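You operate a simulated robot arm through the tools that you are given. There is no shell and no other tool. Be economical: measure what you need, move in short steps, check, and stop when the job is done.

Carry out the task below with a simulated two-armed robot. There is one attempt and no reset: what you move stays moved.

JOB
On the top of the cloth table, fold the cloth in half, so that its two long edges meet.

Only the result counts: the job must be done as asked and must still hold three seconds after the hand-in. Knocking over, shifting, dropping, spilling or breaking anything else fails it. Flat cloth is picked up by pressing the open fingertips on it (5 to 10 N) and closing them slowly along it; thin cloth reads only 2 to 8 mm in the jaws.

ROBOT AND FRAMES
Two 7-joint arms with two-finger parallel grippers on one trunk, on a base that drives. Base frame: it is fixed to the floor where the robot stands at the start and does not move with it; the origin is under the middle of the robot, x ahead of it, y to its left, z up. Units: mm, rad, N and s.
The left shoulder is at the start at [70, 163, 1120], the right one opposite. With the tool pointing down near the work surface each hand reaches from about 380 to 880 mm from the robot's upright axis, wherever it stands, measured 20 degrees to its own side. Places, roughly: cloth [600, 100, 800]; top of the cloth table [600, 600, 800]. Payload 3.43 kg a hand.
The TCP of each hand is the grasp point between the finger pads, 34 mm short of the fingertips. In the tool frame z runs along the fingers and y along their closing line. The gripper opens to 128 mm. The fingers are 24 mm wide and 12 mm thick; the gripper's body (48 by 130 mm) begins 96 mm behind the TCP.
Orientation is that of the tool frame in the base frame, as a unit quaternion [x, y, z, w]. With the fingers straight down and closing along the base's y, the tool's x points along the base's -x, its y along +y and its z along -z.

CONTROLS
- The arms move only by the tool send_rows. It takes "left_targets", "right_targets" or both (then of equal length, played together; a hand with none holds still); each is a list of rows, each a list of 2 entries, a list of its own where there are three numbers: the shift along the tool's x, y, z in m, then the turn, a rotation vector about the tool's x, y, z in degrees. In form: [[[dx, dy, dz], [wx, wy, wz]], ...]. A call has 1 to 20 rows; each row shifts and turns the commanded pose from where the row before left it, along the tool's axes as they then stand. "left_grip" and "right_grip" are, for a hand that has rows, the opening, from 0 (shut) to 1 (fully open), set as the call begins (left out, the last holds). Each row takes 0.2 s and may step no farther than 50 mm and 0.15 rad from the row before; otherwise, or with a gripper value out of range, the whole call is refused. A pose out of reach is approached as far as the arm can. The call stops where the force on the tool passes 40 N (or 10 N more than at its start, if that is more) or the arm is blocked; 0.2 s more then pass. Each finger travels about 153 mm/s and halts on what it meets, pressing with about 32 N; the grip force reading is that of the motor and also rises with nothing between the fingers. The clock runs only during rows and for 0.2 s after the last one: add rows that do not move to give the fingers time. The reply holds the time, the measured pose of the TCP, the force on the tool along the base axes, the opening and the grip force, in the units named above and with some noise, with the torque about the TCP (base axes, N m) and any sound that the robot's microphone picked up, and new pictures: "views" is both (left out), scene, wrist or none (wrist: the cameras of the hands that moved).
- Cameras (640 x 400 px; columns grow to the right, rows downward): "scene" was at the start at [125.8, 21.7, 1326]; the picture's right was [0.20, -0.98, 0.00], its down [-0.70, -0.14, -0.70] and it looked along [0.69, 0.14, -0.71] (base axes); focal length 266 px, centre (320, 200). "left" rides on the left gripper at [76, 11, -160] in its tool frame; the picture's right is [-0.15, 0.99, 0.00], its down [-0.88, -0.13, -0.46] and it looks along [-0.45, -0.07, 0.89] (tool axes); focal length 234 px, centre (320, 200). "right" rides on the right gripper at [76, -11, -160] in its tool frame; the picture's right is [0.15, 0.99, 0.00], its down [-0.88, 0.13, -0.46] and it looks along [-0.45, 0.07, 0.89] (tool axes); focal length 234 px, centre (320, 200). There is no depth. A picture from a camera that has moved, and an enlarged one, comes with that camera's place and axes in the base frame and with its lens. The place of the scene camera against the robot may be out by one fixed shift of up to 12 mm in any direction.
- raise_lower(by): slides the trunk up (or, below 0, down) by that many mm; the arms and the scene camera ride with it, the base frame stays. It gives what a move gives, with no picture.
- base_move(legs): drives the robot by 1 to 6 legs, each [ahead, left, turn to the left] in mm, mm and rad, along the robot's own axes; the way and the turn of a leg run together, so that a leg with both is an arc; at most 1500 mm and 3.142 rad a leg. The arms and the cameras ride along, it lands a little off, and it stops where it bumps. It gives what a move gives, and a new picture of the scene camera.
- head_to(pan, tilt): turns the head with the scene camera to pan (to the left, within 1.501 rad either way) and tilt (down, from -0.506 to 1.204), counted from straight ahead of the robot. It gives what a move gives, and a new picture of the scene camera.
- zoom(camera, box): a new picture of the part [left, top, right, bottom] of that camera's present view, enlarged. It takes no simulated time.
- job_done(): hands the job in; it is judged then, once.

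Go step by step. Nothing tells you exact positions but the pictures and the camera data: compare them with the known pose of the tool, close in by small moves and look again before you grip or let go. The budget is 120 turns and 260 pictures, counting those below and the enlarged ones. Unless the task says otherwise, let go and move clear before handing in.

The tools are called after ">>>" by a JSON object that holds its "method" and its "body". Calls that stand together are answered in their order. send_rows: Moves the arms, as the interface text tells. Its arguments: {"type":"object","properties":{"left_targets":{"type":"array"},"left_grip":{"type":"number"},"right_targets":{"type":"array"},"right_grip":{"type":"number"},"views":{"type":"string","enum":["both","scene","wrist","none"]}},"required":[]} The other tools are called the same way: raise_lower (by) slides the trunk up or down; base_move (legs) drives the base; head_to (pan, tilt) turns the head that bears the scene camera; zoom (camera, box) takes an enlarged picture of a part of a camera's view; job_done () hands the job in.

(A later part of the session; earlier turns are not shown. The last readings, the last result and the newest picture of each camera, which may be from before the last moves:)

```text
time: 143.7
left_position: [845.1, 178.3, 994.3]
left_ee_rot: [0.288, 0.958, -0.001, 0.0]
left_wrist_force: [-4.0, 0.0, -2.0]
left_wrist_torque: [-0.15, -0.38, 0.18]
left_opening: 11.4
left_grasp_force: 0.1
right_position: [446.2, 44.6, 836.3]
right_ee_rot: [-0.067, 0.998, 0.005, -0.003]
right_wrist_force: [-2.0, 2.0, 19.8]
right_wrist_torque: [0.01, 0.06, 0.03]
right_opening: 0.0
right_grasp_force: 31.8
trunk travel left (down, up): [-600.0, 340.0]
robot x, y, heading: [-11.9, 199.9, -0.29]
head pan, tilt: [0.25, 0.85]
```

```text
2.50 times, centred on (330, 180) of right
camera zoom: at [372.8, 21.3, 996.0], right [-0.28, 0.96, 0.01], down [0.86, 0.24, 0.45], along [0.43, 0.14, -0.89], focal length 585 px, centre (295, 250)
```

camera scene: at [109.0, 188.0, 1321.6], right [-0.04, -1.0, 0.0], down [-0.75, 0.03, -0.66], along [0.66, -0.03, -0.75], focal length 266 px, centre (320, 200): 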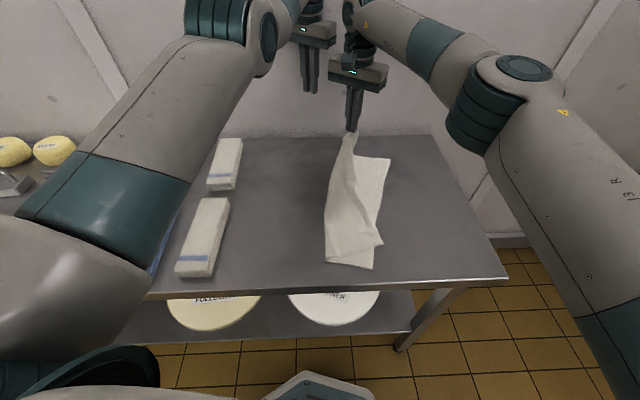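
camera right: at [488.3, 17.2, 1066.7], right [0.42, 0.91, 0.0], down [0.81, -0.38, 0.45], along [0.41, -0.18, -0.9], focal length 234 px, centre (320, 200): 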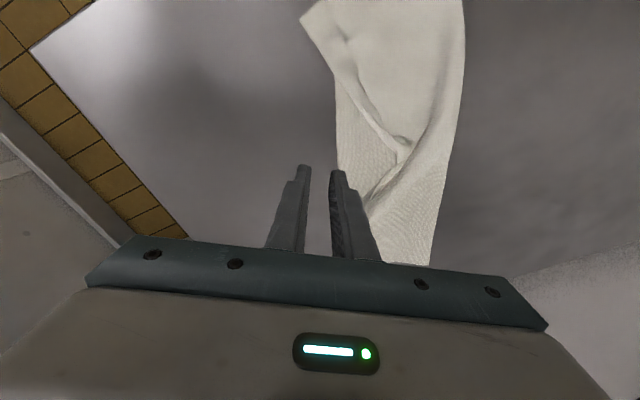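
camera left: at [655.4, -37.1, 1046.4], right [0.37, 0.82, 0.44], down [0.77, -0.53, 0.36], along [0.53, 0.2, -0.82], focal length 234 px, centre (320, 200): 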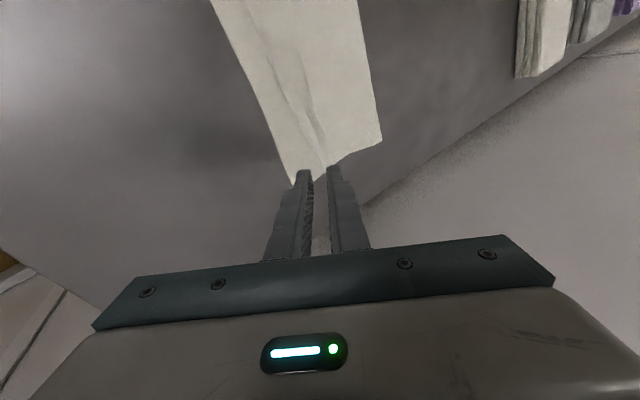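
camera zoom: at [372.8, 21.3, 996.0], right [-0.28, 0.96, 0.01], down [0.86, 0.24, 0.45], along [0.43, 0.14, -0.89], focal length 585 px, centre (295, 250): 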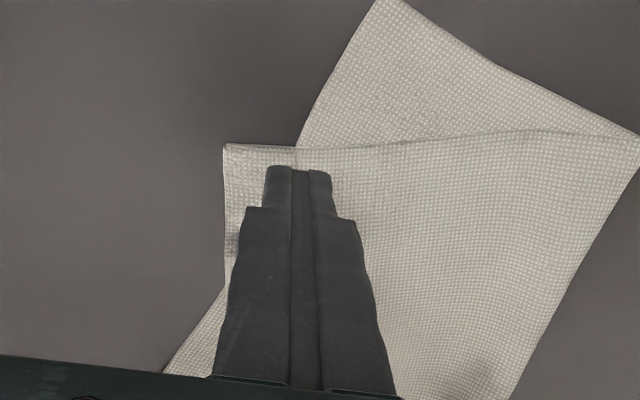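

Exactly astride the loose edge. I ease to ~8 N and open slowly.

>>> {"method": "send_rows", "body": {"right_targets": [[[0, 0, -0.0012], [0, 0, 0]], [[0, 0, 0], [0, 0, 0]]], "right_grip": 0.08, "views": "none"}}

>>> {"method": "send_rows", "body": {"right_targets": [[[0, 0, 0], [0, 0, 0]]], "right_grip": 0.18, "views": "none"}}

>>> {"method": "zoom", "body": {"camera": "right", "box": [230, 100, 430, 260]}}

>>> {"method": "send_rows", "body": {"right_targets": [[[0, 0, 0], [0, 0, 0]]], "right_grip": 0.28, "views": "none"}}

>>> {"method": "send_rows", "body": {"right_targets": [[[0, 0, 0], [0, 0, 0]]], "right_grip": 0.4, "views": "none"}}

>>> {"method": "zoom", "body": {"camera": "right", "box": [230, 100, 430, 260]}}

```text
time: 144.3
left_position: [845.3, 179.4, 995.0]
left_ee_rot: [0.287, 0.958, -0.001, 0.0]
left_wrist_force: [-4.8, -2.2, 1.1]
left_wrist_torque: [0.22, -0.64, 0.12]
left_opening: 11.4
left_grasp_force: 0.1
right_position: [445.9, 44.0, 835.7]
right_ee_rot: [-0.067, 0.998, 0.005, -0.004]
right_wrist_force: [1.0, 4.5, 15.2]
right_wrist_torque: [0.0, -0.05, 0.0]
right_opening: 7.7
right_grasp_force: 0.0
trunk travel left (down, up): [-600.0, 340.0]
robot x, y, heading: [-10.3, 202.1, -0.286]
head pan, tilt: [0.25, 0.85]
```

```text
time: 144.7
left_position: [845.1, 180.1, 994.6]
left_ee_rot: [0.287, 0.958, 0.0, 0.0]
left_wrist_force: [-2.7, -1.8, 1.5]
left_wrist_torque: [0.28, -0.53, 0.03]
left_opening: 11.6
left_grasp_force: 0.1
right_position: [445.8, 44.4, 837.1]
right_ee_rot: [-0.067, 0.998, 0.005, -0.004]
right_wrist_force: [0.2, 4.0, 15.8]
right_wrist_torque: [-0.12, -0.03, 0.02]
right_opening: 20.9
right_grasp_force: 0.1
trunk travel left (down, up): [-600.0, 340.0]
robot x, y, heading: [-11.6, 200.6, -0.291]
head pan, tilt: [0.25, 0.85]
```

```text
2.50 times, centred on (330, 180) of right
camera zoom: at [373.0, 21.3, 996.3], right [-0.28, 0.96, 0.01], down [0.86, 0.24, 0.45], along [0.43, 0.13, -0.89], focal length 585 px, centre (295, 250)
```

zoom: 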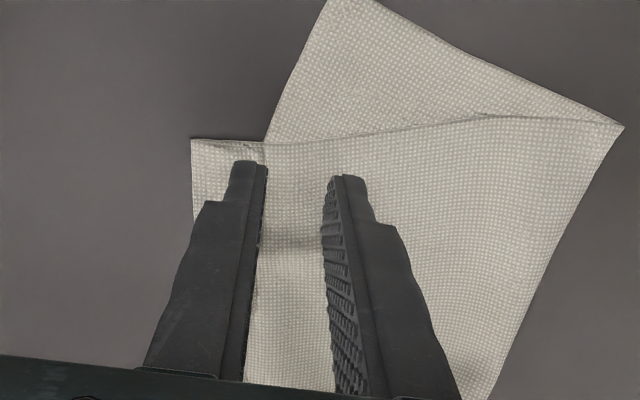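

```text
time: 145.1
left_position: [843.6, 179.2, 994.4]
left_ee_rot: [0.287, 0.958, -0.001, 0.0]
left_wrist_force: [-2.8, -0.6, 0.7]
left_wrist_torque: [0.21, -0.44, 0.08]
left_opening: 11.6
left_grasp_force: 0.0
right_position: [446.5, 44.6, 836.5]
right_ee_rot: [-0.067, 0.998, 0.006, -0.003]
right_wrist_force: [-0.2, 3.2, 16.6]
right_wrist_torque: [-0.22, -0.04, 0.0]
right_opening: 33.9
right_grasp_force: 0.1
trunk travel left (down, up): [-600.0, 340.0]
robot x, y, heading: [-10.4, 200.9, -0.291]
head pan, tilt: [0.25, 0.85]
```

```text
time: 145.5
left_position: [844.8, 180.0, 995.5]
left_ee_rot: [0.287, 0.958, 0.0, -0.001]
left_wrist_force: [-1.5, -0.2, 0.8]
left_wrist_torque: [0.16, -0.35, 0.04]
left_opening: 11.5
left_grasp_force: 0.0
right_position: [445.7, 44.8, 836.7]
right_ee_rot: [-0.067, 0.998, 0.005, -0.003]
right_wrist_force: [-0.3, 3.5, 17.8]
right_wrist_torque: [-0.38, -0.08, -0.01]
right_opening: 49.1
right_grasp_force: 0.0
trunk travel left (down, up): [-600.0, 340.0]
robot x, y, heading: [-8.3, 199.3, -0.294]
head pan, tilt: [0.25, 0.85]
```

```text
2.50 times, centred on (330, 180) of right
camera zoom: at [373.0, 21.6, 996.4], right [-0.28, 0.96, 0.01], down [0.86, 0.24, 0.45], along [0.43, 0.13, -0.89], focal length 585 px, centre (295, 250)
```

zoom: 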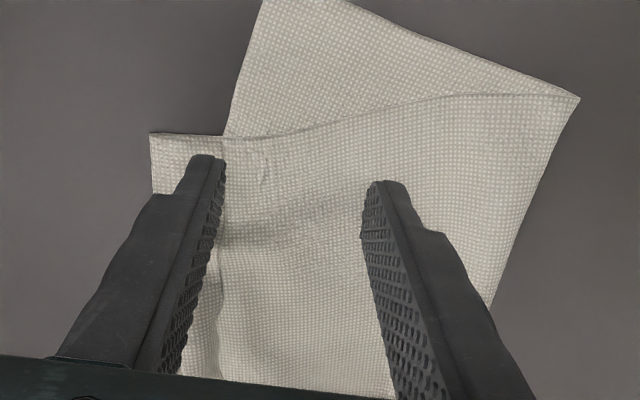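

Friction moves all layers together, so that doesn't work either. The reliable steps were: straight hem → flip its middle by pinching → unzip and sweep the near end. I raise, turn the jaws along the edge and look at the whole cloth before re-laying the near corner.

>>> {"method": "send_rows", "body": {"right_targets": [[[0, 0, -0.03], [0, 0, 0]], [[0, -0.03, -0.03], [0, 0, 8.2]], [[0, -0.04, 0], [0, 0, 8.2]], [[0, 0, 0], [0, 0, 8.2]], [[0, 0, 0], [0, 0, 8.2]], [[0, 0, 0], [0, 0, 8.2]], [[0, 0, 0], [0, 0, 8.2]], [[0, 0, 0], [0, 0, 8.2]], [[0, 0, 0], [0, 0, 8.2]], [[0, 0, 0], [0, 0, 8.2]], [[0, 0, 0], [0, 0, 8.2]], [[0, 0, 0], [0, 0, 8.2]]], "right_grip": 0.23, "views": "wrist"}}

>>> {"method": "zoom", "body": {"camera": "scene", "box": [290, 130, 430, 280]}}

```text
time: 148.1
left_position: [846.1, 178.9, 994.9]
left_ee_rot: [0.287, 0.958, 0.0, -0.001]
left_wrist_force: [-13.8, -2.0, -3.8]
left_wrist_torque: [0.17, -1.74, 0.45]
left_opening: 11.6
left_grasp_force: 0.0
right_position: [449.4, -27.6, 894.9]
right_ee_rot: [0.661, 0.75, 0.001, -0.006]
right_wrist_force: [0.0, 0.0, 0.5]
right_wrist_torque: [0.03, 0.01, 0.05]
right_opening: 29.5
right_grasp_force: 0.2
trunk travel left (down, up): [-600.0, 340.0]
robot x, y, heading: [-12.9, 198.5, -0.289]
head pan, tilt: [0.25, 0.85]
camera right: at [430.1, 45.0, 1055.5], right [0.96, 0.27, -0.01], down [0.25, -0.86, 0.45], along [0.12, -0.43, -0.9], focal length 234 px, centre (320, 200)
```

right: 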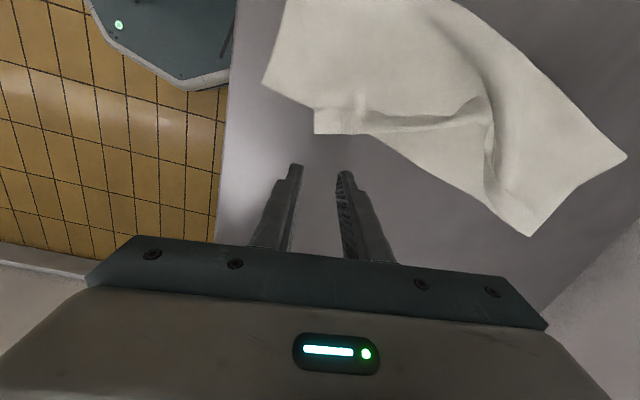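

```text
2.67 times, centred on (360, 205) of scene
camera zoom: at [109.1, 187.5, 1321.6], right [-0.04, -1.0, 0.0], down [-0.75, 0.03, -0.66], along [0.66, -0.03, -0.75], focal length 711 px, centre (213, 187)
```

zoom: 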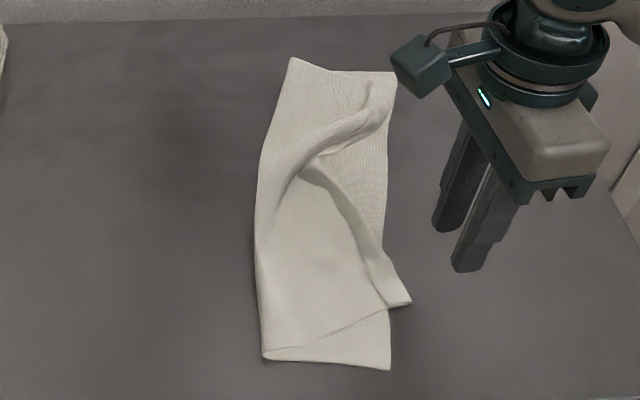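

>>> {"method": "send_rows", "body": {"right_targets": [[[0.0356, 0.0135, 0], [0, 0, 0]], [[0, 0, 0.03], [0, 0, 0]], [[0, 0, 0.025], [0, 0, 0]], [[0, 0, 0.002], [0, 0, 0]], [[0, 0, 0], [0, 0, 0]]], "right_grip": 0.18, "views": "none"}}

>>> {"method": "zoom", "body": {"camera": "right", "box": [210, 80, 470, 260]}}

```text
time: 149.3
left_position: [844.6, 178.8, 994.6]
left_ee_rot: [0.288, 0.958, -0.001, 0.0]
left_wrist_force: [-15.0, -1.4, -5.9]
left_wrist_torque: [0.12, -1.87, 0.52]
left_opening: 11.7
left_grasp_force: 0.1
right_position: [457.2, 8.9, 838.1]
right_ee_rot: [0.659, 0.752, 0.001, -0.006]
right_wrist_force: [-0.8, -0.8, 0.0]
right_wrist_torque: [-0.01, -0.01, 0.0]
right_opening: 23.0
right_grasp_force: 0.1
trunk travel left (down, up): [-600.0, 340.0]
robot x, y, heading: [-13.9, 202.2, -0.29]
head pan, tilt: [0.25, 0.85]
```

```text
2.22 times, centred on (340, 170) of right
camera zoom: at [438.0, 82.3, 998.1], right [0.96, 0.27, -0.01], down [0.25, -0.86, 0.45], along [0.12, -0.43, -0.9], focal length 520 px, centre (276, 267)
```

zoom: 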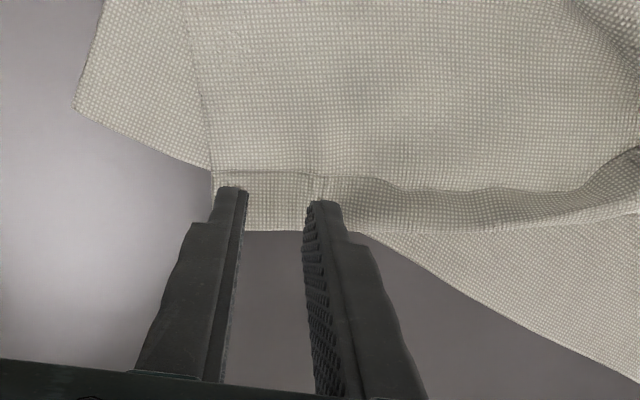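

>>> {"method": "send_rows", "body": {"right_targets": [[[0, 0, 0.0018], [0, 0, 0]], [[0, 0, 0.0008], [0, 0, 0]], [[0, 0, 0], [0, 0, 0]]], "views": "none"}}

>>> {"method": "send_rows", "body": {"right_targets": [[[0, 0, 0], [0, 0, 0]]], "right_grip": 0.14, "views": "none"}}

>>> {"method": "send_rows", "body": {"right_targets": [[[0, 0, 0], [0, 0, 0]]], "right_grip": 0.09, "views": "none"}}

>>> {"method": "send_rows", "body": {"right_targets": [[[0, 0, 0], [0, 0, 0]]], "right_grip": 0.05, "views": "none"}}

>>> {"method": "send_rows", "body": {"right_targets": [[[0, 0, 0], [0, 0, 0]], [[0, 0, 0], [0, 0, 0]]], "right_grip": 0.0, "views": "none"}}

>>> {"method": "zoom", "body": {"camera": "right", "box": [210, 80, 470, 260]}}

```text
time: 150.1
left_position: [845.7, 177.2, 993.0]
left_ee_rot: [0.288, 0.958, -0.001, 0.0]
left_wrist_force: [-12.8, -2.2, -7.1]
left_wrist_torque: [0.1, -1.4, 0.38]
left_opening: 11.4
left_grasp_force: 0.0
right_position: [458.9, 9.3, 837.4]
right_ee_rot: [0.66, 0.751, 0.0, -0.006]
right_wrist_force: [-0.2, -1.2, 9.3]
right_wrist_torque: [0.08, -0.01, 0.0]
right_opening: 23.0
right_grasp_force: 0.1
trunk travel left (down, up): [-600.0, 340.0]
robot x, y, heading: [-10.5, 199.9, -0.294]
head pan, tilt: [0.25, 0.85]
```

```text
time: 150.5
left_position: [844.8, 179.6, 995.6]
left_ee_rot: [0.288, 0.958, -0.001, 0.0]
left_wrist_force: [-10.7, -2.5, -6.4]
left_wrist_torque: [0.16, -1.2, 0.26]
left_opening: 11.5
left_grasp_force: 0.1
right_position: [459.5, 9.7, 836.4]
right_ee_rot: [0.659, 0.752, 0.001, -0.007]
right_wrist_force: [-1.3, 0.1, 11.3]
right_wrist_torque: [0.09, 0.0, 0.0]
right_opening: 16.7
right_grasp_force: 0.1
trunk travel left (down, up): [-600.0, 340.0]
robot x, y, heading: [-10.1, 201.5, -0.295]
head pan, tilt: [0.25, 0.85]
```

```text
time: 150.9
left_position: [844.7, 178.1, 995.2]
left_ee_rot: [0.287, 0.958, -0.001, 0.0]
left_wrist_force: [-8.8, -2.3, -5.2]
left_wrist_torque: [0.19, -1.02, 0.23]
left_opening: 11.5
left_grasp_force: 0.1
right_position: [458.0, 10.3, 835.9]
right_ee_rot: [0.658, 0.753, 0.001, -0.007]
right_wrist_force: [-0.9, -0.9, 12.9]
right_wrist_torque: [0.11, 0.0, 0.01]
right_opening: 10.0
right_grasp_force: 0.1
trunk travel left (down, up): [-600.0, 340.0]
robot x, y, heading: [-12.7, 198.5, -0.293]
head pan, tilt: [0.25, 0.85]
```

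```text
time: 151.3
left_position: [844.5, 178.4, 995.0]
left_ee_rot: [0.287, 0.958, -0.002, 0.0]
left_wrist_force: [-6.8, -1.6, -2.8]
left_wrist_torque: [0.34, -0.89, 0.11]
left_opening: 11.7
left_grasp_force: 0.1
right_position: [457.8, 10.3, 837.0]
right_ee_rot: [0.659, 0.752, 0.001, -0.006]
right_wrist_force: [-0.4, -0.6, 14.6]
right_wrist_torque: [0.17, -0.01, -0.01]
right_opening: 6.4
right_grasp_force: 0.1
trunk travel left (down, up): [-600.0, 340.0]
robot x, y, heading: [-10.1, 198.6, -0.291]
head pan, tilt: [0.25, 0.85]
```

```text
time: 151.9
left_position: [843.9, 179.6, 995.2]
left_ee_rot: [0.288, 0.958, -0.001, -0.001]
left_wrist_force: [-6.5, -2.5, -1.0]
left_wrist_torque: [0.33, -0.7, 0.07]
left_opening: 11.4
left_grasp_force: 0.0
right_position: [457.2, 9.9, 836.6]
right_ee_rot: [0.659, 0.752, 0.002, -0.006]
right_wrist_force: [0.4, -0.1, 16.6]
right_wrist_torque: [0.16, 0.03, 0.01]
right_opening: 3.3
right_grasp_force: 31.8
trunk travel left (down, up): [-600.0, 340.0]
robot x, y, heading: [-11.5, 197.9, -0.288]
head pan, tilt: [0.25, 0.85]
```

```text
2.22 times, centred on (340, 170) of right
camera zoom: at [438.0, 82.8, 996.5], right [0.96, 0.27, -0.01], down [0.25, -0.86, 0.45], along [0.12, -0.43, -0.9], focal length 520 px, centre (276, 267)
```

zoom: 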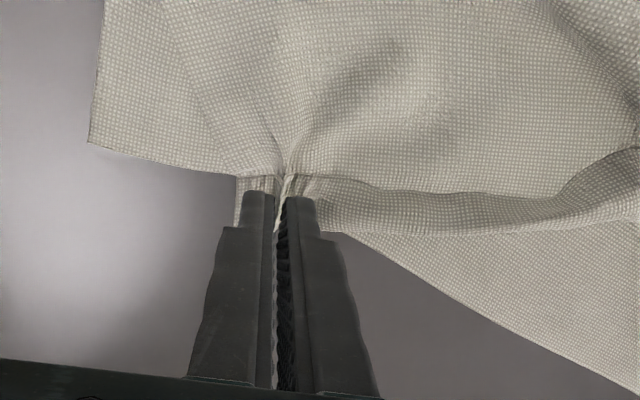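

Held. I lift the near end to hang straight over the crease.

>>> {"method": "send_rows", "body": {"right_targets": [[[0.017, -0.0018, -0.02], [0, 0, 0]], [[0.017, -0.0018, -0.02], [0, 0, 0]], [[0.017, -0.0018, -0.02], [0, 0, 0]], [[0.0228, -0.0008, -0.01], [0, 0, 0]], [[0.0228, -0.0008, -0.01], [0, 0, 0]], [[0.0228, -0.0008, -0.01], [0, 0, 0]], [[0.0228, -0.0008, -0.01], [0, 0, 0]], [[0, 0, 0], [0, 0, 0]]], "views": "both"}}

>>> {"method": "zoom", "body": {"camera": "scene", "box": [270, 130, 430, 290]}}

```text
time: 153.7
left_position: [843.9, 180.5, 994.7]
left_ee_rot: [0.286, 0.958, -0.001, 0.0]
left_wrist_force: [-8.0, -0.9, 3.5]
left_wrist_torque: [0.18, -1.32, 0.33]
left_opening: 11.6
left_grasp_force: 0.0
right_position: [431.4, 148.5, 938.5]
right_ee_rot: [0.659, 0.752, 0.0, -0.006]
right_wrist_force: [0.4, -0.2, -0.2]
right_wrist_torque: [0.02, 0.03, -0.01]
right_opening: 3.3
right_grasp_force: 32.3
trunk travel left (down, up): [-600.0, 340.0]
robot x, y, heading: [-9.4, 198.4, -0.298]
head pan, tilt: [0.25, 0.85]
camera scene: at [109.0, 187.8, 1321.6], right [-0.04, -1.0, 0.0], down [-0.75, 0.03, -0.66], along [0.66, -0.03, -0.75], focal length 266 px, centre (320, 200)
camera right: at [411.4, 222.0, 1098.3], right [0.96, 0.27, -0.01], down [0.25, -0.86, 0.45], along [0.12, -0.43, -0.9], focal length 234 px, centre (320, 200)
```

scene: 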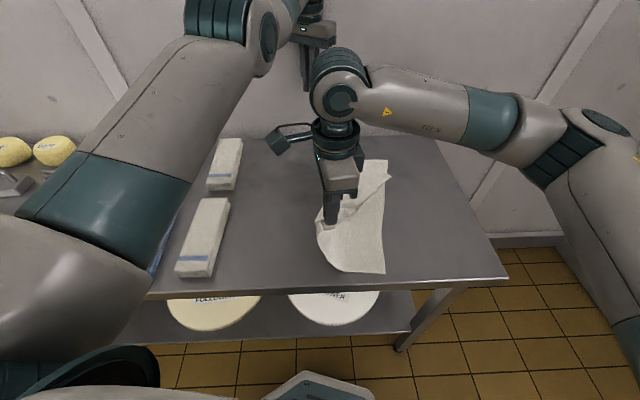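
right: 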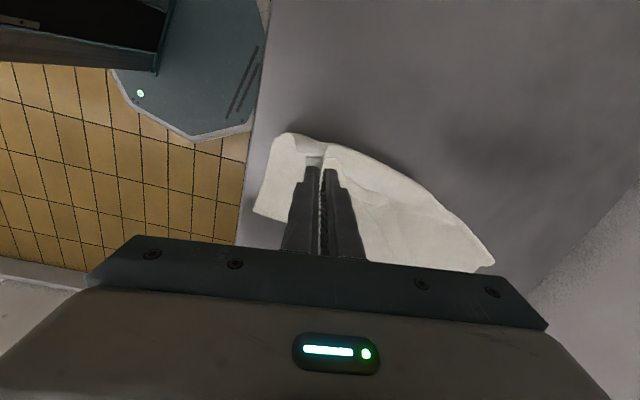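

```text
2.50 times, centred on (350, 210) of scene
camera zoom: at [109.0, 187.8, 1321.6], right [-0.04, -1.0, 0.0], down [-0.75, 0.03, -0.66], along [0.66, -0.03, -0.75], focal length 666 px, centre (245, 175)
```

zoom: 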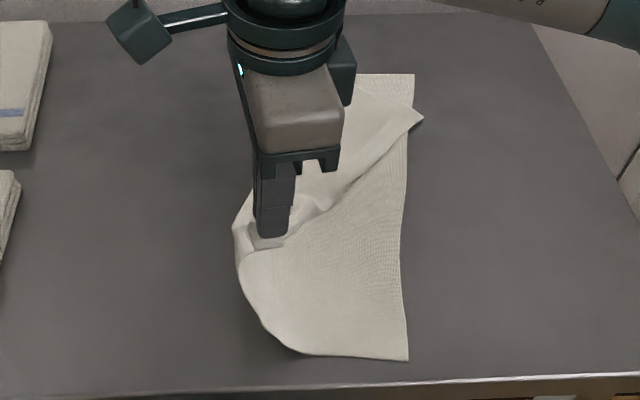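

I lay the near end onto C (now at about (362,38)) and release slightly above the table so the flap can drop open.

>>> {"method": "send_rows", "body": {"right_targets": [[[-0.0168, -0.0103, 0.006], [0, 0, 0]], [[-0.0168, -0.0103, 0.006], [0, 0, 0]], [[-0.0134, -0.0105, 0.0235], [0, 0, 0]], [[-0.0134, -0.0105, 0.0235], [0, 0, 0]], [[-0.0134, -0.0105, 0.0235], [0, 0, 0]], [[0, 0, 0.008], [0, 0, 0]], [[0, 0, 0], [0, 0, 0]]], "views": "none"}}

>>> {"method": "send_rows", "body": {"right_targets": [[[0, 0, 0], [0, 0, 0]], [[0, 0, 0], [0, 0, 0]], [[0, 0, -0.04], [0, 0, 0]], [[-0.02, 0, -0.03], [0, 0, 0]], [[-0.045, 0, 0], [0, 0, 0]], [[-0.045, 0, 0], [0, 0, 0]], [[-0.045, 0.02, 0], [0, 0, 0]]], "right_grip": 0.25, "views": "wrist"}}

>>> {"method": "zoom", "body": {"camera": "scene", "box": [280, 140, 420, 290]}}

```text
time: 155.3
left_position: [844.6, 179.1, 994.6]
left_ee_rot: [0.288, 0.958, -0.001, 0.0]
left_wrist_force: [-10.2, 2.3, 1.9]
left_wrist_torque: [-0.13, -1.46, 0.43]
left_opening: 11.6
left_grasp_force: 0.0
right_position: [387.8, 70.5, 847.4]
right_ee_rot: [0.66, 0.751, 0.001, -0.006]
right_wrist_force: [0.2, -0.2, -0.2]
right_wrist_torque: [0.01, -0.05, 0.03]
right_opening: 2.9
right_grasp_force: 32.3
trunk travel left (down, up): [-600.0, 340.0]
robot x, y, heading: [-10.7, 199.7, -0.289]
head pan, tilt: [0.25, 0.85]
```

```text
time: 156.9
left_position: [844.8, 180.2, 994.0]
left_ee_rot: [0.287, 0.958, -0.001, 0.0]
left_wrist_force: [-10.6, 0.8, 0.1]
left_wrist_torque: [-0.02, -1.58, 0.46]
left_opening: 11.5
left_grasp_force: 0.1
right_position: [430.0, -81.9, 913.8]
right_ee_rot: [0.659, 0.752, 0.001, -0.005]
right_wrist_force: [0.0, 0.2, 0.5]
right_wrist_torque: [-0.02, -0.02, -0.01]
right_opening: 31.9
right_grasp_force: 0.1
trunk travel left (down, up): [-600.0, 340.0]
robot x, y, heading: [-15.6, 195.2, -0.291]
head pan, tilt: [0.25, 0.85]
camera right: at [409.9, -8.7, 1074.5], right [0.96, 0.28, -0.01], down [0.25, -0.86, 0.45], along [0.12, -0.43, -0.9], focal length 234 px, centre (320, 200)
```

right: 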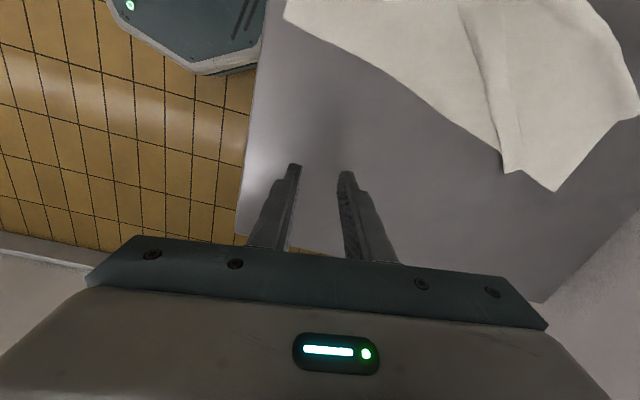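

```text
2.67 times, centred on (350, 215) of scene
camera zoom: at [109.1, 187.7, 1321.6], right [-0.04, -1.0, 0.0], down [-0.75, 0.03, -0.66], along [0.66, -0.03, -0.75], focal length 711 px, centre (240, 160)
```

zoom: 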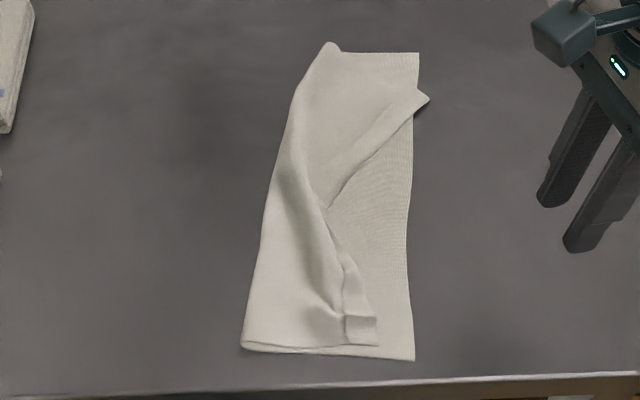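

Both ends are placed; the middle of the top edge is still pulled in towards the crease. I go to pinch it at mid-length and pull it out to the edge.

>>> {"method": "send_rows", "body": {"right_targets": [[[0, 0, 0], [0, 0, 8.5]], [[0, 0, 0], [0, 0, 8.5]], [[0.0389, 0.0105, 0], [0, 0, 0]], [[0.0389, 0.0105, 0], [0, 0, 0]], [[0.0389, 0.0105, 0], [0, 0, 0]], [[0.0389, 0.0105, 0], [0, 0, 0]], [[0.0389, 0.0105, 0], [0, 0, 0]], [[0, 0, 0.035], [0, 0, 0]], [[0, 0, 0], [0, 0, 0]]], "right_grip": 0.23, "views": "wrist"}}

>>> {"method": "zoom", "body": {"camera": "right", "box": [180, 80, 480, 270]}}

```text
time: 158.9
left_position: [844.9, 179.1, 994.1]
left_ee_rot: [0.287, 0.958, 0.0, -0.001]
left_wrist_force: [-9.7, -1.0, 1.2]
left_wrist_torque: [0.16, -1.47, 0.33]
left_opening: 11.5
left_grasp_force: 0.1
right_position: [512.0, 102.1, 881.3]
right_ee_rot: [0.763, 0.646, 0.0, -0.007]
right_wrist_force: [-0.2, -0.5, -0.5]
right_wrist_torque: [-0.01, -0.01, -0.04]
right_opening: 29.5
right_grasp_force: 0.2
trunk travel left (down, up): [-600.0, 340.0]
robot x, y, heading: [-4.5, 201.4, -0.294]
head pan, tilt: [0.25, 0.85]
camera right: at [515.2, 178.1, 1040.9], right [1.0, -0.02, -0.01], down [-0.01, -0.89, 0.45], along [-0.02, -0.45, -0.89], focal length 234 px, centre (320, 200)
```

right: 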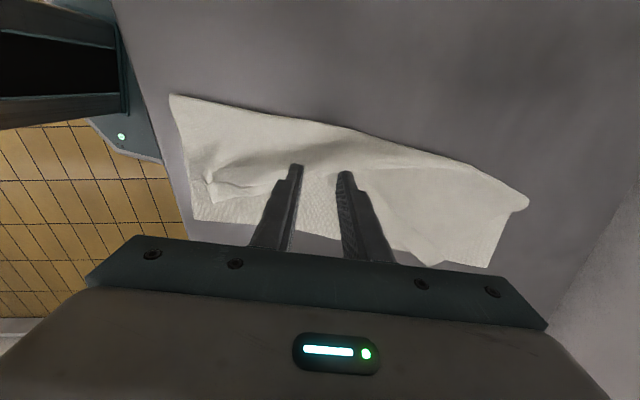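

```text
2.11 times, centred on (330, 175) of right
camera zoom: at [515.2, 178.1, 1040.9], right [1.0, -0.02, -0.01], down [-0.01, -0.89, 0.45], along [-0.02, -0.45, -0.89], focal length 493 px, centre (299, 253)
```

zoom: 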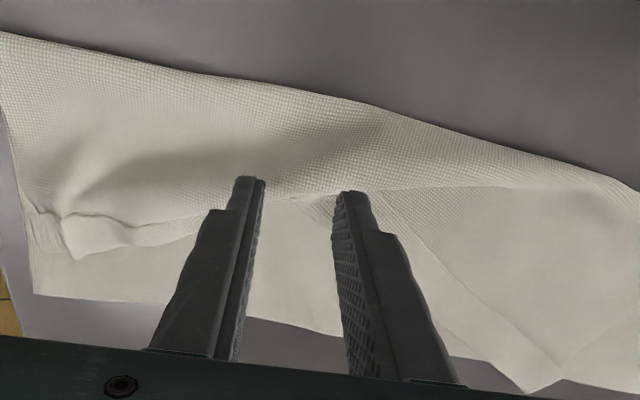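

>>> {"method": "send_rows", "body": {"right_targets": [[[-0.004, 0, 0.02], [0, 0, 0]], [[0, 0, 0.018], [0, 0, 0]], [[0, 0, 0.004], [0, 0, 0]], [[0, 0, 0.0015], [0, 0, 0]], [[0, 0, 0], [0, 0, 0]]], "views": "none"}}

>>> {"method": "send_rows", "body": {"right_targets": [[[0, 0, 0.001], [0, 0, 0]], [[0, 0, 0], [0, 0, 0]]], "right_grip": 0.19, "views": "none"}}

>>> {"method": "send_rows", "body": {"right_targets": [[[0, 0, 0], [0, 0, 0]]], "right_grip": 0.14, "views": "none"}}

>>> {"method": "send_rows", "body": {"right_targets": [[[0, 0, 0], [0, 0, 0]]], "right_grip": 0.09, "views": "none"}}

>>> {"method": "send_rows", "body": {"right_targets": [[[0, 0, 0], [0, 0, 0]]], "right_grip": 0.05, "views": "none"}}

>>> {"method": "send_rows", "body": {"right_targets": [[[0, 0, 0], [0, 0, 0]], [[0, 0, 0], [0, 0, 0]]], "right_grip": 0.0, "views": "wrist"}}

```text
time: 160.1
left_position: [844.9, 179.0, 993.6]
left_ee_rot: [0.287, 0.958, -0.001, 0.0]
left_wrist_force: [-7.3, -0.9, 1.9]
left_wrist_torque: [0.36, -1.14, 0.2]
left_opening: 11.6
left_grasp_force: 0.0
right_position: [512.4, 98.9, 838.6]
right_ee_rot: [0.763, 0.646, -0.001, -0.006]
right_wrist_force: [1.3, -0.1, 6.3]
right_wrist_torque: [0.04, -0.04, 0.01]
right_opening: 29.3
right_grasp_force: 0.1
trunk travel left (down, up): [-600.0, 340.0]
robot x, y, heading: [-10.5, 200.2, -0.289]
head pan, tilt: [0.25, 0.85]
```

```text
time: 160.7
left_position: [844.9, 179.2, 995.3]
left_ee_rot: [0.288, 0.958, -0.001, 0.0]
left_wrist_force: [-3.2, -2.2, -0.5]
left_wrist_torque: [0.28, -0.47, 0.03]
left_opening: 11.4
left_grasp_force: 0.1
right_position: [511.7, 99.6, 838.2]
right_ee_rot: [0.763, 0.646, 0.001, -0.006]
right_wrist_force: [-0.6, -0.4, 16.5]
right_wrist_torque: [0.05, -0.03, 0.01]
right_opening: 23.0
right_grasp_force: 0.0
trunk travel left (down, up): [-600.0, 340.0]
robot x, y, heading: [-11.9, 198.5, -0.286]
head pan, tilt: [0.25, 0.85]
```

```text
time: 161.1
left_position: [844.4, 178.8, 994.3]
left_ee_rot: [0.286, 0.958, -0.001, 0.0]
left_wrist_force: [-2.6, -0.4, -0.3]
left_wrist_torque: [0.18, -0.31, 0.04]
left_opening: 11.7
left_grasp_force: 0.1
right_position: [511.6, 98.0, 837.3]
right_ee_rot: [0.763, 0.646, 0.001, -0.007]
right_wrist_force: [-0.1, -1.1, 19.8]
right_wrist_torque: [0.06, -0.05, -0.02]
right_opening: 16.5
right_grasp_force: 0.1
trunk travel left (down, up): [-600.0, 340.0]
robot x, y, heading: [-12.3, 197.4, -0.292]
head pan, tilt: [0.25, 0.85]
```

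```text
time: 161.5
left_position: [845.0, 179.2, 993.7]
left_ee_rot: [0.287, 0.958, -0.001, -0.001]
left_wrist_force: [-1.8, -0.6, -0.4]
left_wrist_torque: [0.04, -0.08, -0.02]
left_opening: 11.3
left_grasp_force: 0.0
right_position: [512.1, 98.7, 837.0]
right_ee_rot: [0.763, 0.646, 0.0, -0.006]
right_wrist_force: [0.5, -2.0, 23.3]
right_wrist_torque: [0.02, -0.03, 0.05]
right_opening: 11.2
right_grasp_force: 0.1
trunk travel left (down, up): [-600.0, 340.0]
robot x, y, heading: [-10.5, 201.0, -0.292]
head pan, tilt: [0.25, 0.85]
```

```text
time: 161.9
left_position: [844.4, 178.6, 994.8]
left_ee_rot: [0.287, 0.958, -0.001, 0.0]
left_wrist_force: [0.0, 0.6, 0.0]
left_wrist_torque: [-0.02, -0.02, 0.0]
left_opening: 11.7
left_grasp_force: 0.0
right_position: [511.8, 99.3, 837.4]
right_ee_rot: [0.763, 0.646, 0.0, -0.006]
right_wrist_force: [0.4, -1.9, 25.3]
right_wrist_torque: [0.05, -0.01, -0.01]
right_opening: 7.9
right_grasp_force: 1.4
trunk travel left (down, up): [-600.0, 340.0]
robot x, y, heading: [-8.5, 200.0, -0.291]
head pan, tilt: [0.25, 0.85]
```

```text
time: 162.5
left_position: [845.0, 178.6, 996.0]
left_ee_rot: [0.286, 0.958, 0.0, -0.001]
left_wrist_force: [0.5, -0.4, -0.6]
left_wrist_torque: [0.01, 0.01, -0.01]
left_opening: 11.5
left_grasp_force: 0.0
right_position: [511.9, 98.6, 837.7]
right_ee_rot: [0.764, 0.646, 0.001, -0.006]
right_wrist_force: [1.4, -1.4, 29.3]
right_wrist_torque: [-0.01, -0.03, 0.01]
right_opening: 2.3
right_grasp_force: 31.7
trunk travel left (down, up): [-600.0, 340.0]
robot x, y, heading: [-16.9, 198.0, -0.294]
head pan, tilt: [0.25, 0.85]
camera right: at [514.4, 174.2, 997.4], right [1.0, -0.02, -0.01], down [-0.01, -0.89, 0.45], along [-0.02, -0.45, -0.89], focal length 234 px, centre (320, 200)
```

right: 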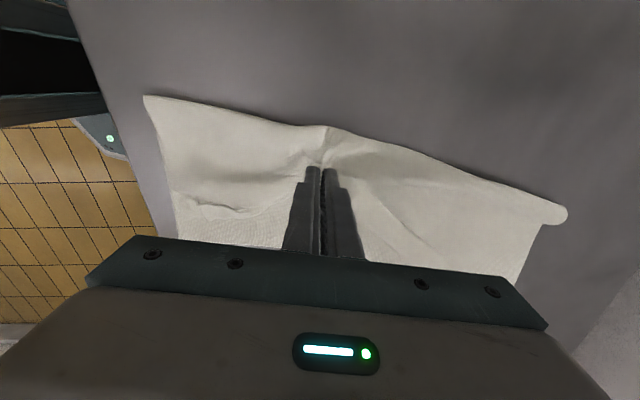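

Held 2.3 mm. I lift it so the middle hangs, then bring it out to the edge.

>>> {"method": "send_rows", "body": {"right_targets": [[[0.003, 0.0033, -0.0225], [0, 0, 0]], [[0.003, 0.0033, -0.0225], [0, 0, 0]], [[0.003, 0.0033, -0.0225], [0, 0, 0]], [[0.003, 0.0033, -0.0225], [0, 0, 0]], [[0, 0, 0], [0, 0, 0]], [[-0.018, -0.002, 0.005], [0, 0, 0]], [[-0.018, -0.002, 0.005], [0, 0, 0]], [[-0.0133, 0.0009, 0.0217], [0, 0, 0]], [[-0.0133, 0.0009, 0.0217], [0, 0, 0]], [[-0.0133, 0.0009, 0.0217], [0, 0, 0]], [[-0.004, 0, 0.006], [0, 0, 0]], [[0, 0, 0], [0, 0, 0]]], "views": "wrist"}}

>>> {"method": "zoom", "body": {"camera": "scene", "box": [280, 140, 420, 290]}}

```text
time: 165.1
left_position: [845.7, 178.0, 994.9]
left_ee_rot: [0.288, 0.958, -0.001, 0.001]
left_wrist_force: [-10.3, 0.8, 0.4]
left_wrist_torque: [-0.02, -1.38, 0.41]
left_opening: 11.5
left_grasp_force: 0.1
right_position: [513.2, 29.2, 844.8]
right_ee_rot: [0.763, 0.646, 0.0, -0.006]
right_wrist_force: [0.8, 0.6, 2.2]
right_wrist_torque: [0.05, 0.0, 0.0]
right_opening: 2.1
right_grasp_force: 31.9
trunk travel left (down, up): [-600.0, 340.0]
robot x, y, heading: [-12.6, 202.6, -0.292]
head pan, tilt: [0.25, 0.85]
camera right: at [515.8, 105.1, 1004.6], right [1.0, -0.02, -0.01], down [-0.01, -0.89, 0.45], along [-0.02, -0.45, -0.89], focal length 234 px, centre (320, 200)
```

right: 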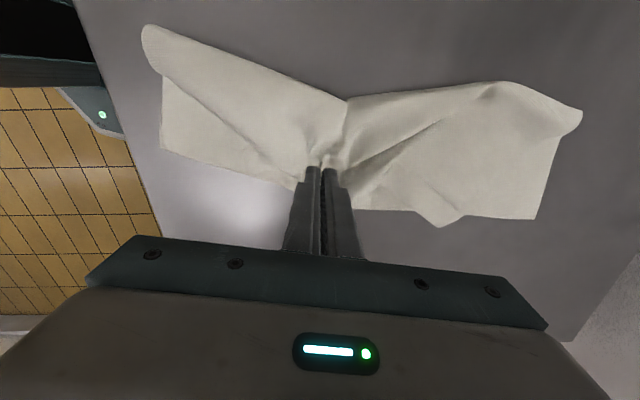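

```text
2.67 times, centred on (350, 215) of scene
camera zoom: at [109.1, 188.1, 1321.6], right [-0.04, -1.0, 0.0], down [-0.75, 0.03, -0.66], along [0.66, -0.03, -0.75], focal length 711 px, centre (240, 160)
```

zoom: 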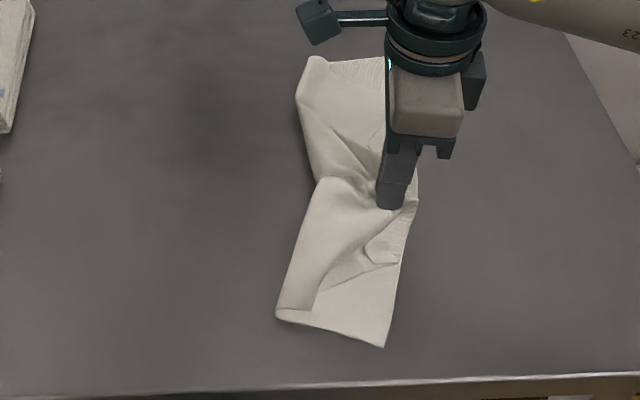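

That bunched it up. With the turns left I'll open the top layer out fully and refold corner by corner. First I lift the held middle and carry it over by driving left.

>>> {"method": "send_rows", "body": {"right_targets": [[[0.01, 0.002, -0.025], [0, 0, 0]], [[0.02, 0.005, -0.025], [0, 0, 0]], [[0.02, 0.01, -0.025], [0, 0, 0]], [[0.02, 0.01, -0.015], [0, 0, 0]]], "views": "none"}}

>>> {"method": "base_move", "body": {"legs": [[-18, 0, 0], [-55, 150, 0]]}}

```text
time: 166.1
left_position: [844.7, 178.4, 993.9]
left_ee_rot: [0.287, 0.958, -0.001, -0.001]
left_wrist_force: [-10.4, 1.3, -1.3]
left_wrist_torque: [-0.25, -1.62, 0.56]
left_opening: 11.4
left_grasp_force: 0.1
right_position: [552.0, 92.6, 935.6]
right_ee_rot: [0.763, 0.646, -0.001, -0.007]
right_wrist_force: [-0.4, 0.4, -0.9]
right_wrist_torque: [-0.02, 0.02, -0.02]
right_opening: 1.8
right_grasp_force: 31.7
trunk travel left (down, up): [-600.0, 340.0]
robot x, y, heading: [-10.5, 198.8, -0.289]
head pan, tilt: [0.25, 0.85]
```

```text
time: 167.9
left_position: [819.9, 343.7, 993.4]
left_ee_rot: [0.288, 0.958, -0.002, -0.002]
left_wrist_force: [-0.1, -0.7, -0.1]
left_wrist_torque: [-0.02, -0.04, -0.01]
left_opening: 11.7
left_grasp_force: 0.1
right_position: [525.1, 258.6, 934.0]
right_ee_rot: [0.764, 0.645, -0.001, -0.006]
right_wrist_force: [-0.4, -0.4, -0.3]
right_wrist_torque: [0.01, 0.02, 0.03]
right_opening: 2.5
right_grasp_force: 31.3
trunk travel left (down, up): [-600.0, 340.0]
robot x, y, heading: [-39.1, 368.2, -0.291]
head pan, tilt: [0.25, 0.85]
camera scene: at [84.2, 354.4, 1321.4], right [-0.04, -1.0, 0.0], down [-0.75, 0.03, -0.66], along [0.66, -0.03, -0.75], focal length 266 px, centre (320, 200)
```

scene: 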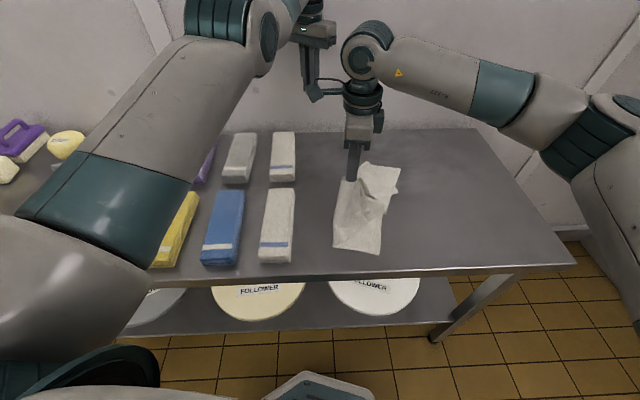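

>>> {"method": "zoom", "body": {"camera": "scene", "box": [300, 140, 430, 270]}}

>>> {"method": "zoom", "body": {"camera": "right", "box": [60, 40, 580, 260]}}

```text
3.08 times, centred on (365, 205) of scene
camera zoom: at [84.2, 354.4, 1321.4], right [-0.04, -1.0, 0.0], down [-0.75, 0.03, -0.66], along [0.66, -0.03, -0.75], focal length 820 px, centre (182, 185)
```

zoom: 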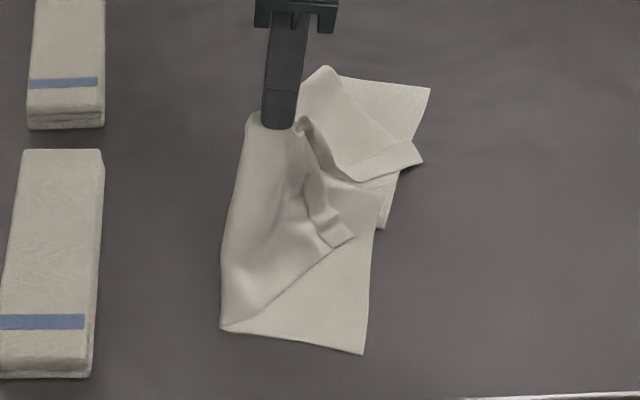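

```text
1.23 times, centred on (320, 150) of right
camera zoom: at [529.0, 333.8, 1093.3], right [1.0, -0.02, -0.01], down [-0.01, -0.89, 0.45], along [-0.02, -0.45, -0.89], focal length 288 px, centre (320, 262)
```

zoom: 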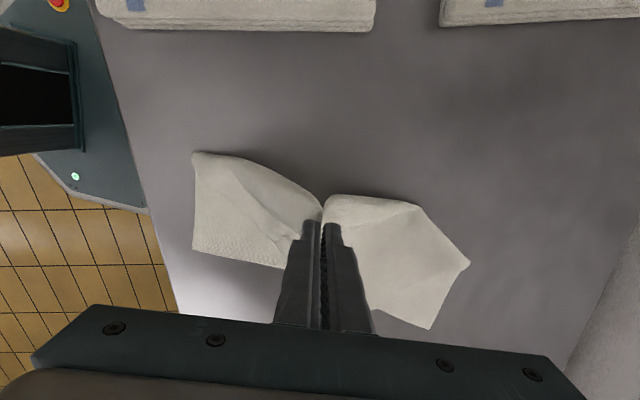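

I apparently hold the cloth near the middle of its crease. New plan: hang the cloth from the two ends of its centre line (crease) with both hands – gravity then brings both long edges together – and lay it down. First I set it down and let go.

>>> {"method": "send_rows", "body": {"right_targets": [[[0, 0, 0.03], [0, 0, 0]], [[0.002, 0.002, 0.03], [0, 0, 0]], [[0.003, 0.003, 0.025], [0, 0, 0]], [[0, 0, 0], [0, 0, 0]]], "views": "none"}}

>>> {"method": "send_rows", "body": {"right_targets": [[[0, 0, 0], [0, 0, 0]], [[0, 0, 0], [0, 0, 0]], [[0, 0, -0.03], [0, 0, 0]], [[0, 0, -0.03], [0, 0, 0]], [[-0.03, 0, -0.01], [0, 0, 0]], [[-0.045, 0, 0], [0, 0, 0]], [[-0.045, 0, 0], [0, 0, 0]], [[-0.045, 0, 0], [0, 0, 0]], [[-0.045, 0, 0], [0, 0, 0]]], "right_grip": 0.25, "views": "wrist"}}

>>> {"method": "zoom", "body": {"camera": "scene", "box": [300, 140, 430, 270]}}

```text
time: 168.9
left_position: [819.3, 343.8, 994.2]
left_ee_rot: [0.288, 0.958, -0.001, -0.002]
left_wrist_force: [0.2, -0.1, -0.2]
left_wrist_torque: [0.03, 0.04, -0.01]
left_opening: 11.4
left_grasp_force: 0.1
right_position: [530.4, 263.3, 849.9]
right_ee_rot: [0.764, 0.645, -0.001, -0.006]
right_wrist_force: [0.0, 0.4, 2.4]
right_wrist_torque: [-0.01, -0.01, 0.0]
right_opening: 2.2
right_grasp_force: 31.8
trunk travel left (down, up): [-600.0, 340.0]
robot x, y, heading: [-37.4, 368.6, -0.299]
head pan, tilt: [0.25, 0.85]
```

```text
time: 170.9
left_position: [819.1, 343.5, 995.0]
left_ee_rot: [0.288, 0.958, 0.0, -0.002]
left_wrist_force: [-1.4, -0.1, 0.1]
left_wrist_torque: [-0.04, 0.01, 0.0]
left_opening: 11.6
left_grasp_force: 0.1
right_position: [495.4, 52.4, 918.0]
right_ee_rot: [0.764, 0.646, -0.001, -0.007]
right_wrist_force: [-0.8, 0.1, 0.3]
right_wrist_torque: [0.03, -0.03, -0.02]
right_opening: 32.2
right_grasp_force: 0.1
trunk travel left (down, up): [-600.0, 340.0]
robot x, y, heading: [-42.4, 364.6, -0.292]
head pan, tilt: [0.25, 0.85]
camera right: at [497.3, 128.7, 1077.5], right [1.0, -0.02, -0.01], down [-0.01, -0.89, 0.45], along [-0.02, -0.45, -0.89], focal length 234 px, centre (320, 200)
```

right: 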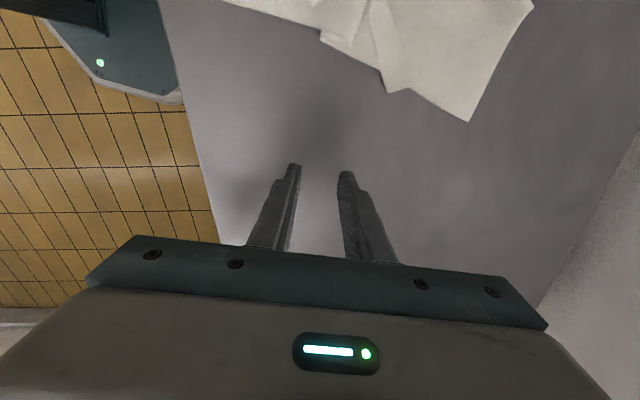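

```text
3.08 times, centred on (365, 205) of scene
camera zoom: at [83.2, 352.6, 1321.5], right [-0.04, -1.0, 0.0], down [-0.75, 0.03, -0.66], along [0.66, -0.03, -0.75], focal length 820 px, centre (182, 185)
```

zoom: 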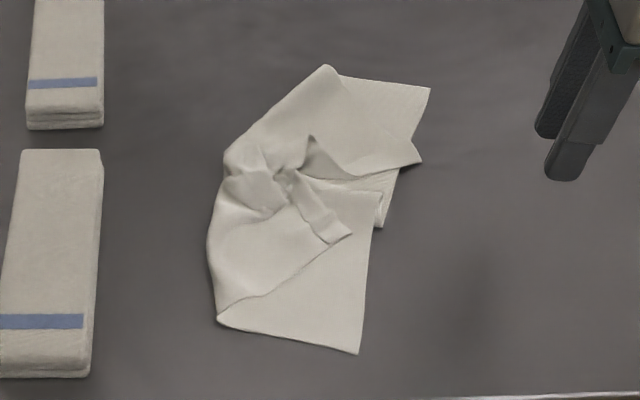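

I bring the left hand in towards the far crease end and re-position the base so that both crease ends lie straight ahead.

>>> {"method": "send_rows", "body": {"left_targets": [[[-0.0015, -0.0398, 0], [0, 0, 0]], [[-0.0015, -0.0398, 0], [0, 0, 0]], [[-0.0015, -0.0398, 0], [0, 0, 0]], [[-0.0015, -0.0398, 0], [0, 0, 0]], [[-0.0015, -0.0398, 0], [0, 0, 0]], [[-0.0015, -0.0398, 0], [0, 0, 0]]], "left_grip": 0.23, "views": "none"}}

>>> {"method": "base_move", "body": {"legs": [[2, 135, -0.118]]}}

>>> {"method": "zoom", "body": {"camera": "left", "box": [0, 0, 640, 400]}}

```text
time: 172.3
left_position: [711.1, 130.8, 996.0]
left_ee_rot: [0.288, 0.958, 0.001, -0.002]
left_wrist_force: [-0.7, -0.3, 0.0]
left_wrist_torque: [-0.02, 0.0, 0.01]
left_opening: 29.5
left_grasp_force: 0.0
left hand out of reach, approached as far as the arm can: row 1, 2, 3
right_position: [494.0, 54.7, 917.4]
right_ee_rot: [0.765, 0.644, 0.0, -0.007]
right_wrist_force: [-0.9, -0.6, -0.1]
right_wrist_torque: [0.02, 0.01, -0.01]
right_opening: 32.2
right_grasp_force: 0.0
trunk travel left (down, up): [-600.0, 340.0]
robot x, y, heading: [-38.3, 365.1, -0.293]
head pan, tilt: [0.25, 0.85]
```

```text
time: 173.6
left_position: [728.1, 173.3, 995.6]
left_ee_rot: [0.343, 0.939, -0.001, -0.003]
left_wrist_force: [-0.3, 0.6, -0.3]
left_wrist_torque: [-0.01, 0.01, -0.01]
left_opening: 29.3
left_grasp_force: 0.0
right_position: [503.5, 121.5, 917.6]
right_ee_rot: [0.8, 0.599, -0.001, -0.007]
right_wrist_force: [0.8, -0.1, -0.6]
right_wrist_torque: [-0.01, -0.01, 0.03]
right_opening: 32.3
right_grasp_force: 0.1
trunk travel left (down, up): [-600.0, 340.0]
robot x, y, heading: [9.4, 493.9, -0.409]
head pan, tilt: [0.25, 0.85]
camera scene: at [129.9, 466.9, 1321.4], right [-0.16, -0.99, 0.0], down [-0.74, 0.12, -0.66], along [0.65, -0.11, -0.75], focal length 266 px, centre (320, 200)
```

scene: 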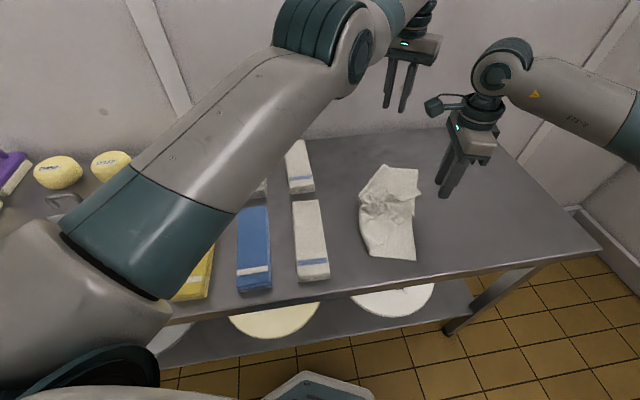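

```text
1.00 times, centred on (320, 200) of left (not enlarged: the box is as wide or as high as the picture)
camera zoom: at [678.5, 230.7, 1156.3], right [0.75, 0.66, 0.0], down [0.59, -0.67, 0.45], along [0.3, -0.34, -0.89], focal length 234 px, centre (320, 200)
```

zoom: 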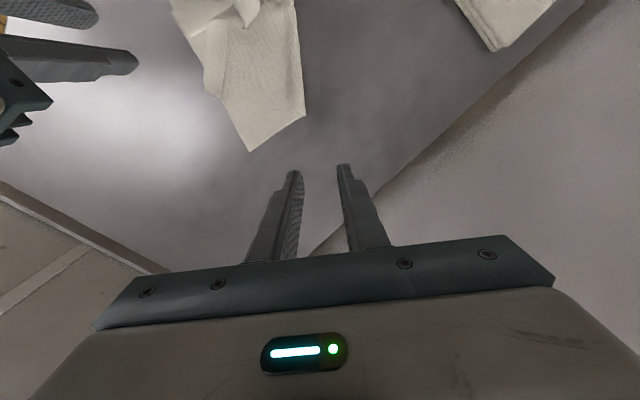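

The left arm can hardly retract or reach down in this posture, so I use the base and trunk instead: right hand up, base back 60 mm, trunk down 120 mm.

>>> {"method": "send_rows", "body": {"right_targets": [[[0, 0, -0.045], [0, 0, 0]], [[0, 0, -0.045], [0, 0, 0]], [[0, 0, -0.045], [0, 0, 0]]], "left_targets": [[[0, 0, 0], [0, 0, -8]], [[0, 0, 0], [0, 0, -8]], [[0, 0, 0], [0, 0, 0]]], "views": "none"}}

>>> {"method": "base_move", "body": {"legs": [[-58, -18, 0]]}}

>>> {"method": "raise_lower", "body": {"by": -120}}

>>> {"method": "zoom", "body": {"camera": "left", "box": [120, 0, 520, 260]}}

```text
time: 174.4
left_position: [727.4, 173.7, 996.1]
left_ee_rot: [0.209, 0.978, 0.0, -0.002]
left_wrist_force: [0.0, -0.1, -1.0]
left_wrist_torque: [-0.02, 0.03, 0.0]
left_opening: 29.4
left_grasp_force: 0.1
right_position: [504.8, 119.6, 1052.7]
right_ee_rot: [0.8, 0.6, 0.0, -0.007]
right_wrist_force: [0.4, 0.3, -0.3]
right_wrist_torque: [-0.01, -0.02, -0.02]
right_opening: 31.8
right_grasp_force: 0.0
trunk travel left (down, up): [-600.0, 340.0]
robot x, y, heading: [9.1, 496.1, -0.407]
head pan, tilt: [0.25, 0.85]
```

```text
time: 175.3
left_position: [668.9, 182.5, 995.1]
left_ee_rot: [0.211, 0.978, -0.001, -0.002]
left_wrist_force: [-0.3, -0.1, -0.4]
left_wrist_torque: [-0.01, -0.04, 0.03]
left_opening: 29.4
left_grasp_force: 0.1
right_position: [446.1, 127.0, 1051.1]
right_ee_rot: [0.801, 0.599, -0.001, -0.007]
right_wrist_force: [0.5, 0.0, 0.0]
right_wrist_torque: [-0.02, 0.01, -0.02]
right_opening: 31.9
right_grasp_force: 0.0
trunk travel left (down, up): [-600.0, 340.0]
robot x, y, heading: [-49.0, 505.8, -0.409]
head pan, tilt: [0.25, 0.85]
camera scene: at [70.4, 473.5, 1321.3], right [-0.16, -0.99, 0.0], down [-0.74, 0.12, -0.66], along [0.65, -0.1, -0.75], focal length 266 px, centre (320, 200)
```

scene: 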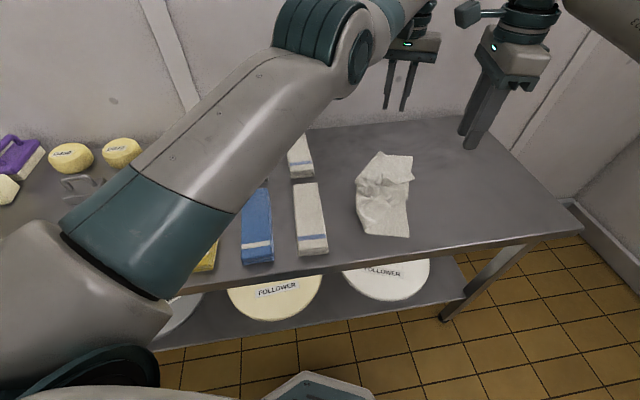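

```text
time: 176.8
left_position: [669.0, 180.9, 875.0]
left_ee_rot: [0.209, 0.978, -0.001, -0.002]
left_wrist_force: [0.3, -0.5, -0.1]
left_wrist_torque: [0.0, 0.01, -0.03]
left_opening: 29.6
left_grasp_force: 0.1
right_position: [445.5, 126.4, 932.4]
right_ee_rot: [0.8, 0.6, -0.001, -0.007]
right_wrist_force: [-0.3, -0.9, 0.4]
right_wrist_torque: [-0.02, 0.0, 0.03]
right_opening: 31.9
right_grasp_force: 0.0
trunk travel left (down, up): [-480.0, 460.0]
robot x, y, heading: [-50.0, 499.2, -0.411]
head pan, tilt: [0.25, 0.85]
```

```text
1.54 times, centred on (320, 130) of left
camera zoom: at [605.5, 221.9, 1036.9], right [0.54, 0.84, 0.0], down [0.75, -0.48, 0.45], along [0.38, -0.25, -0.89], focal length 360 px, centre (320, 308)
```

zoom: 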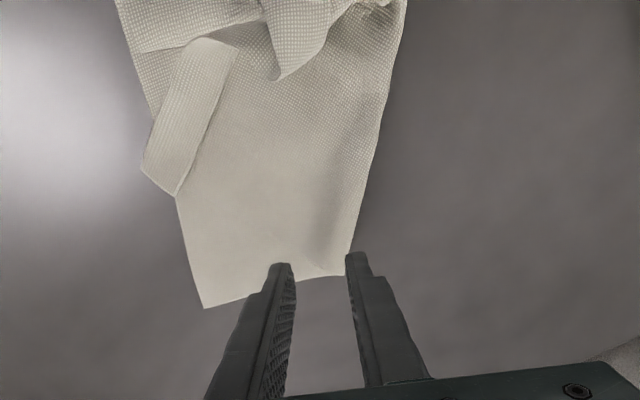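

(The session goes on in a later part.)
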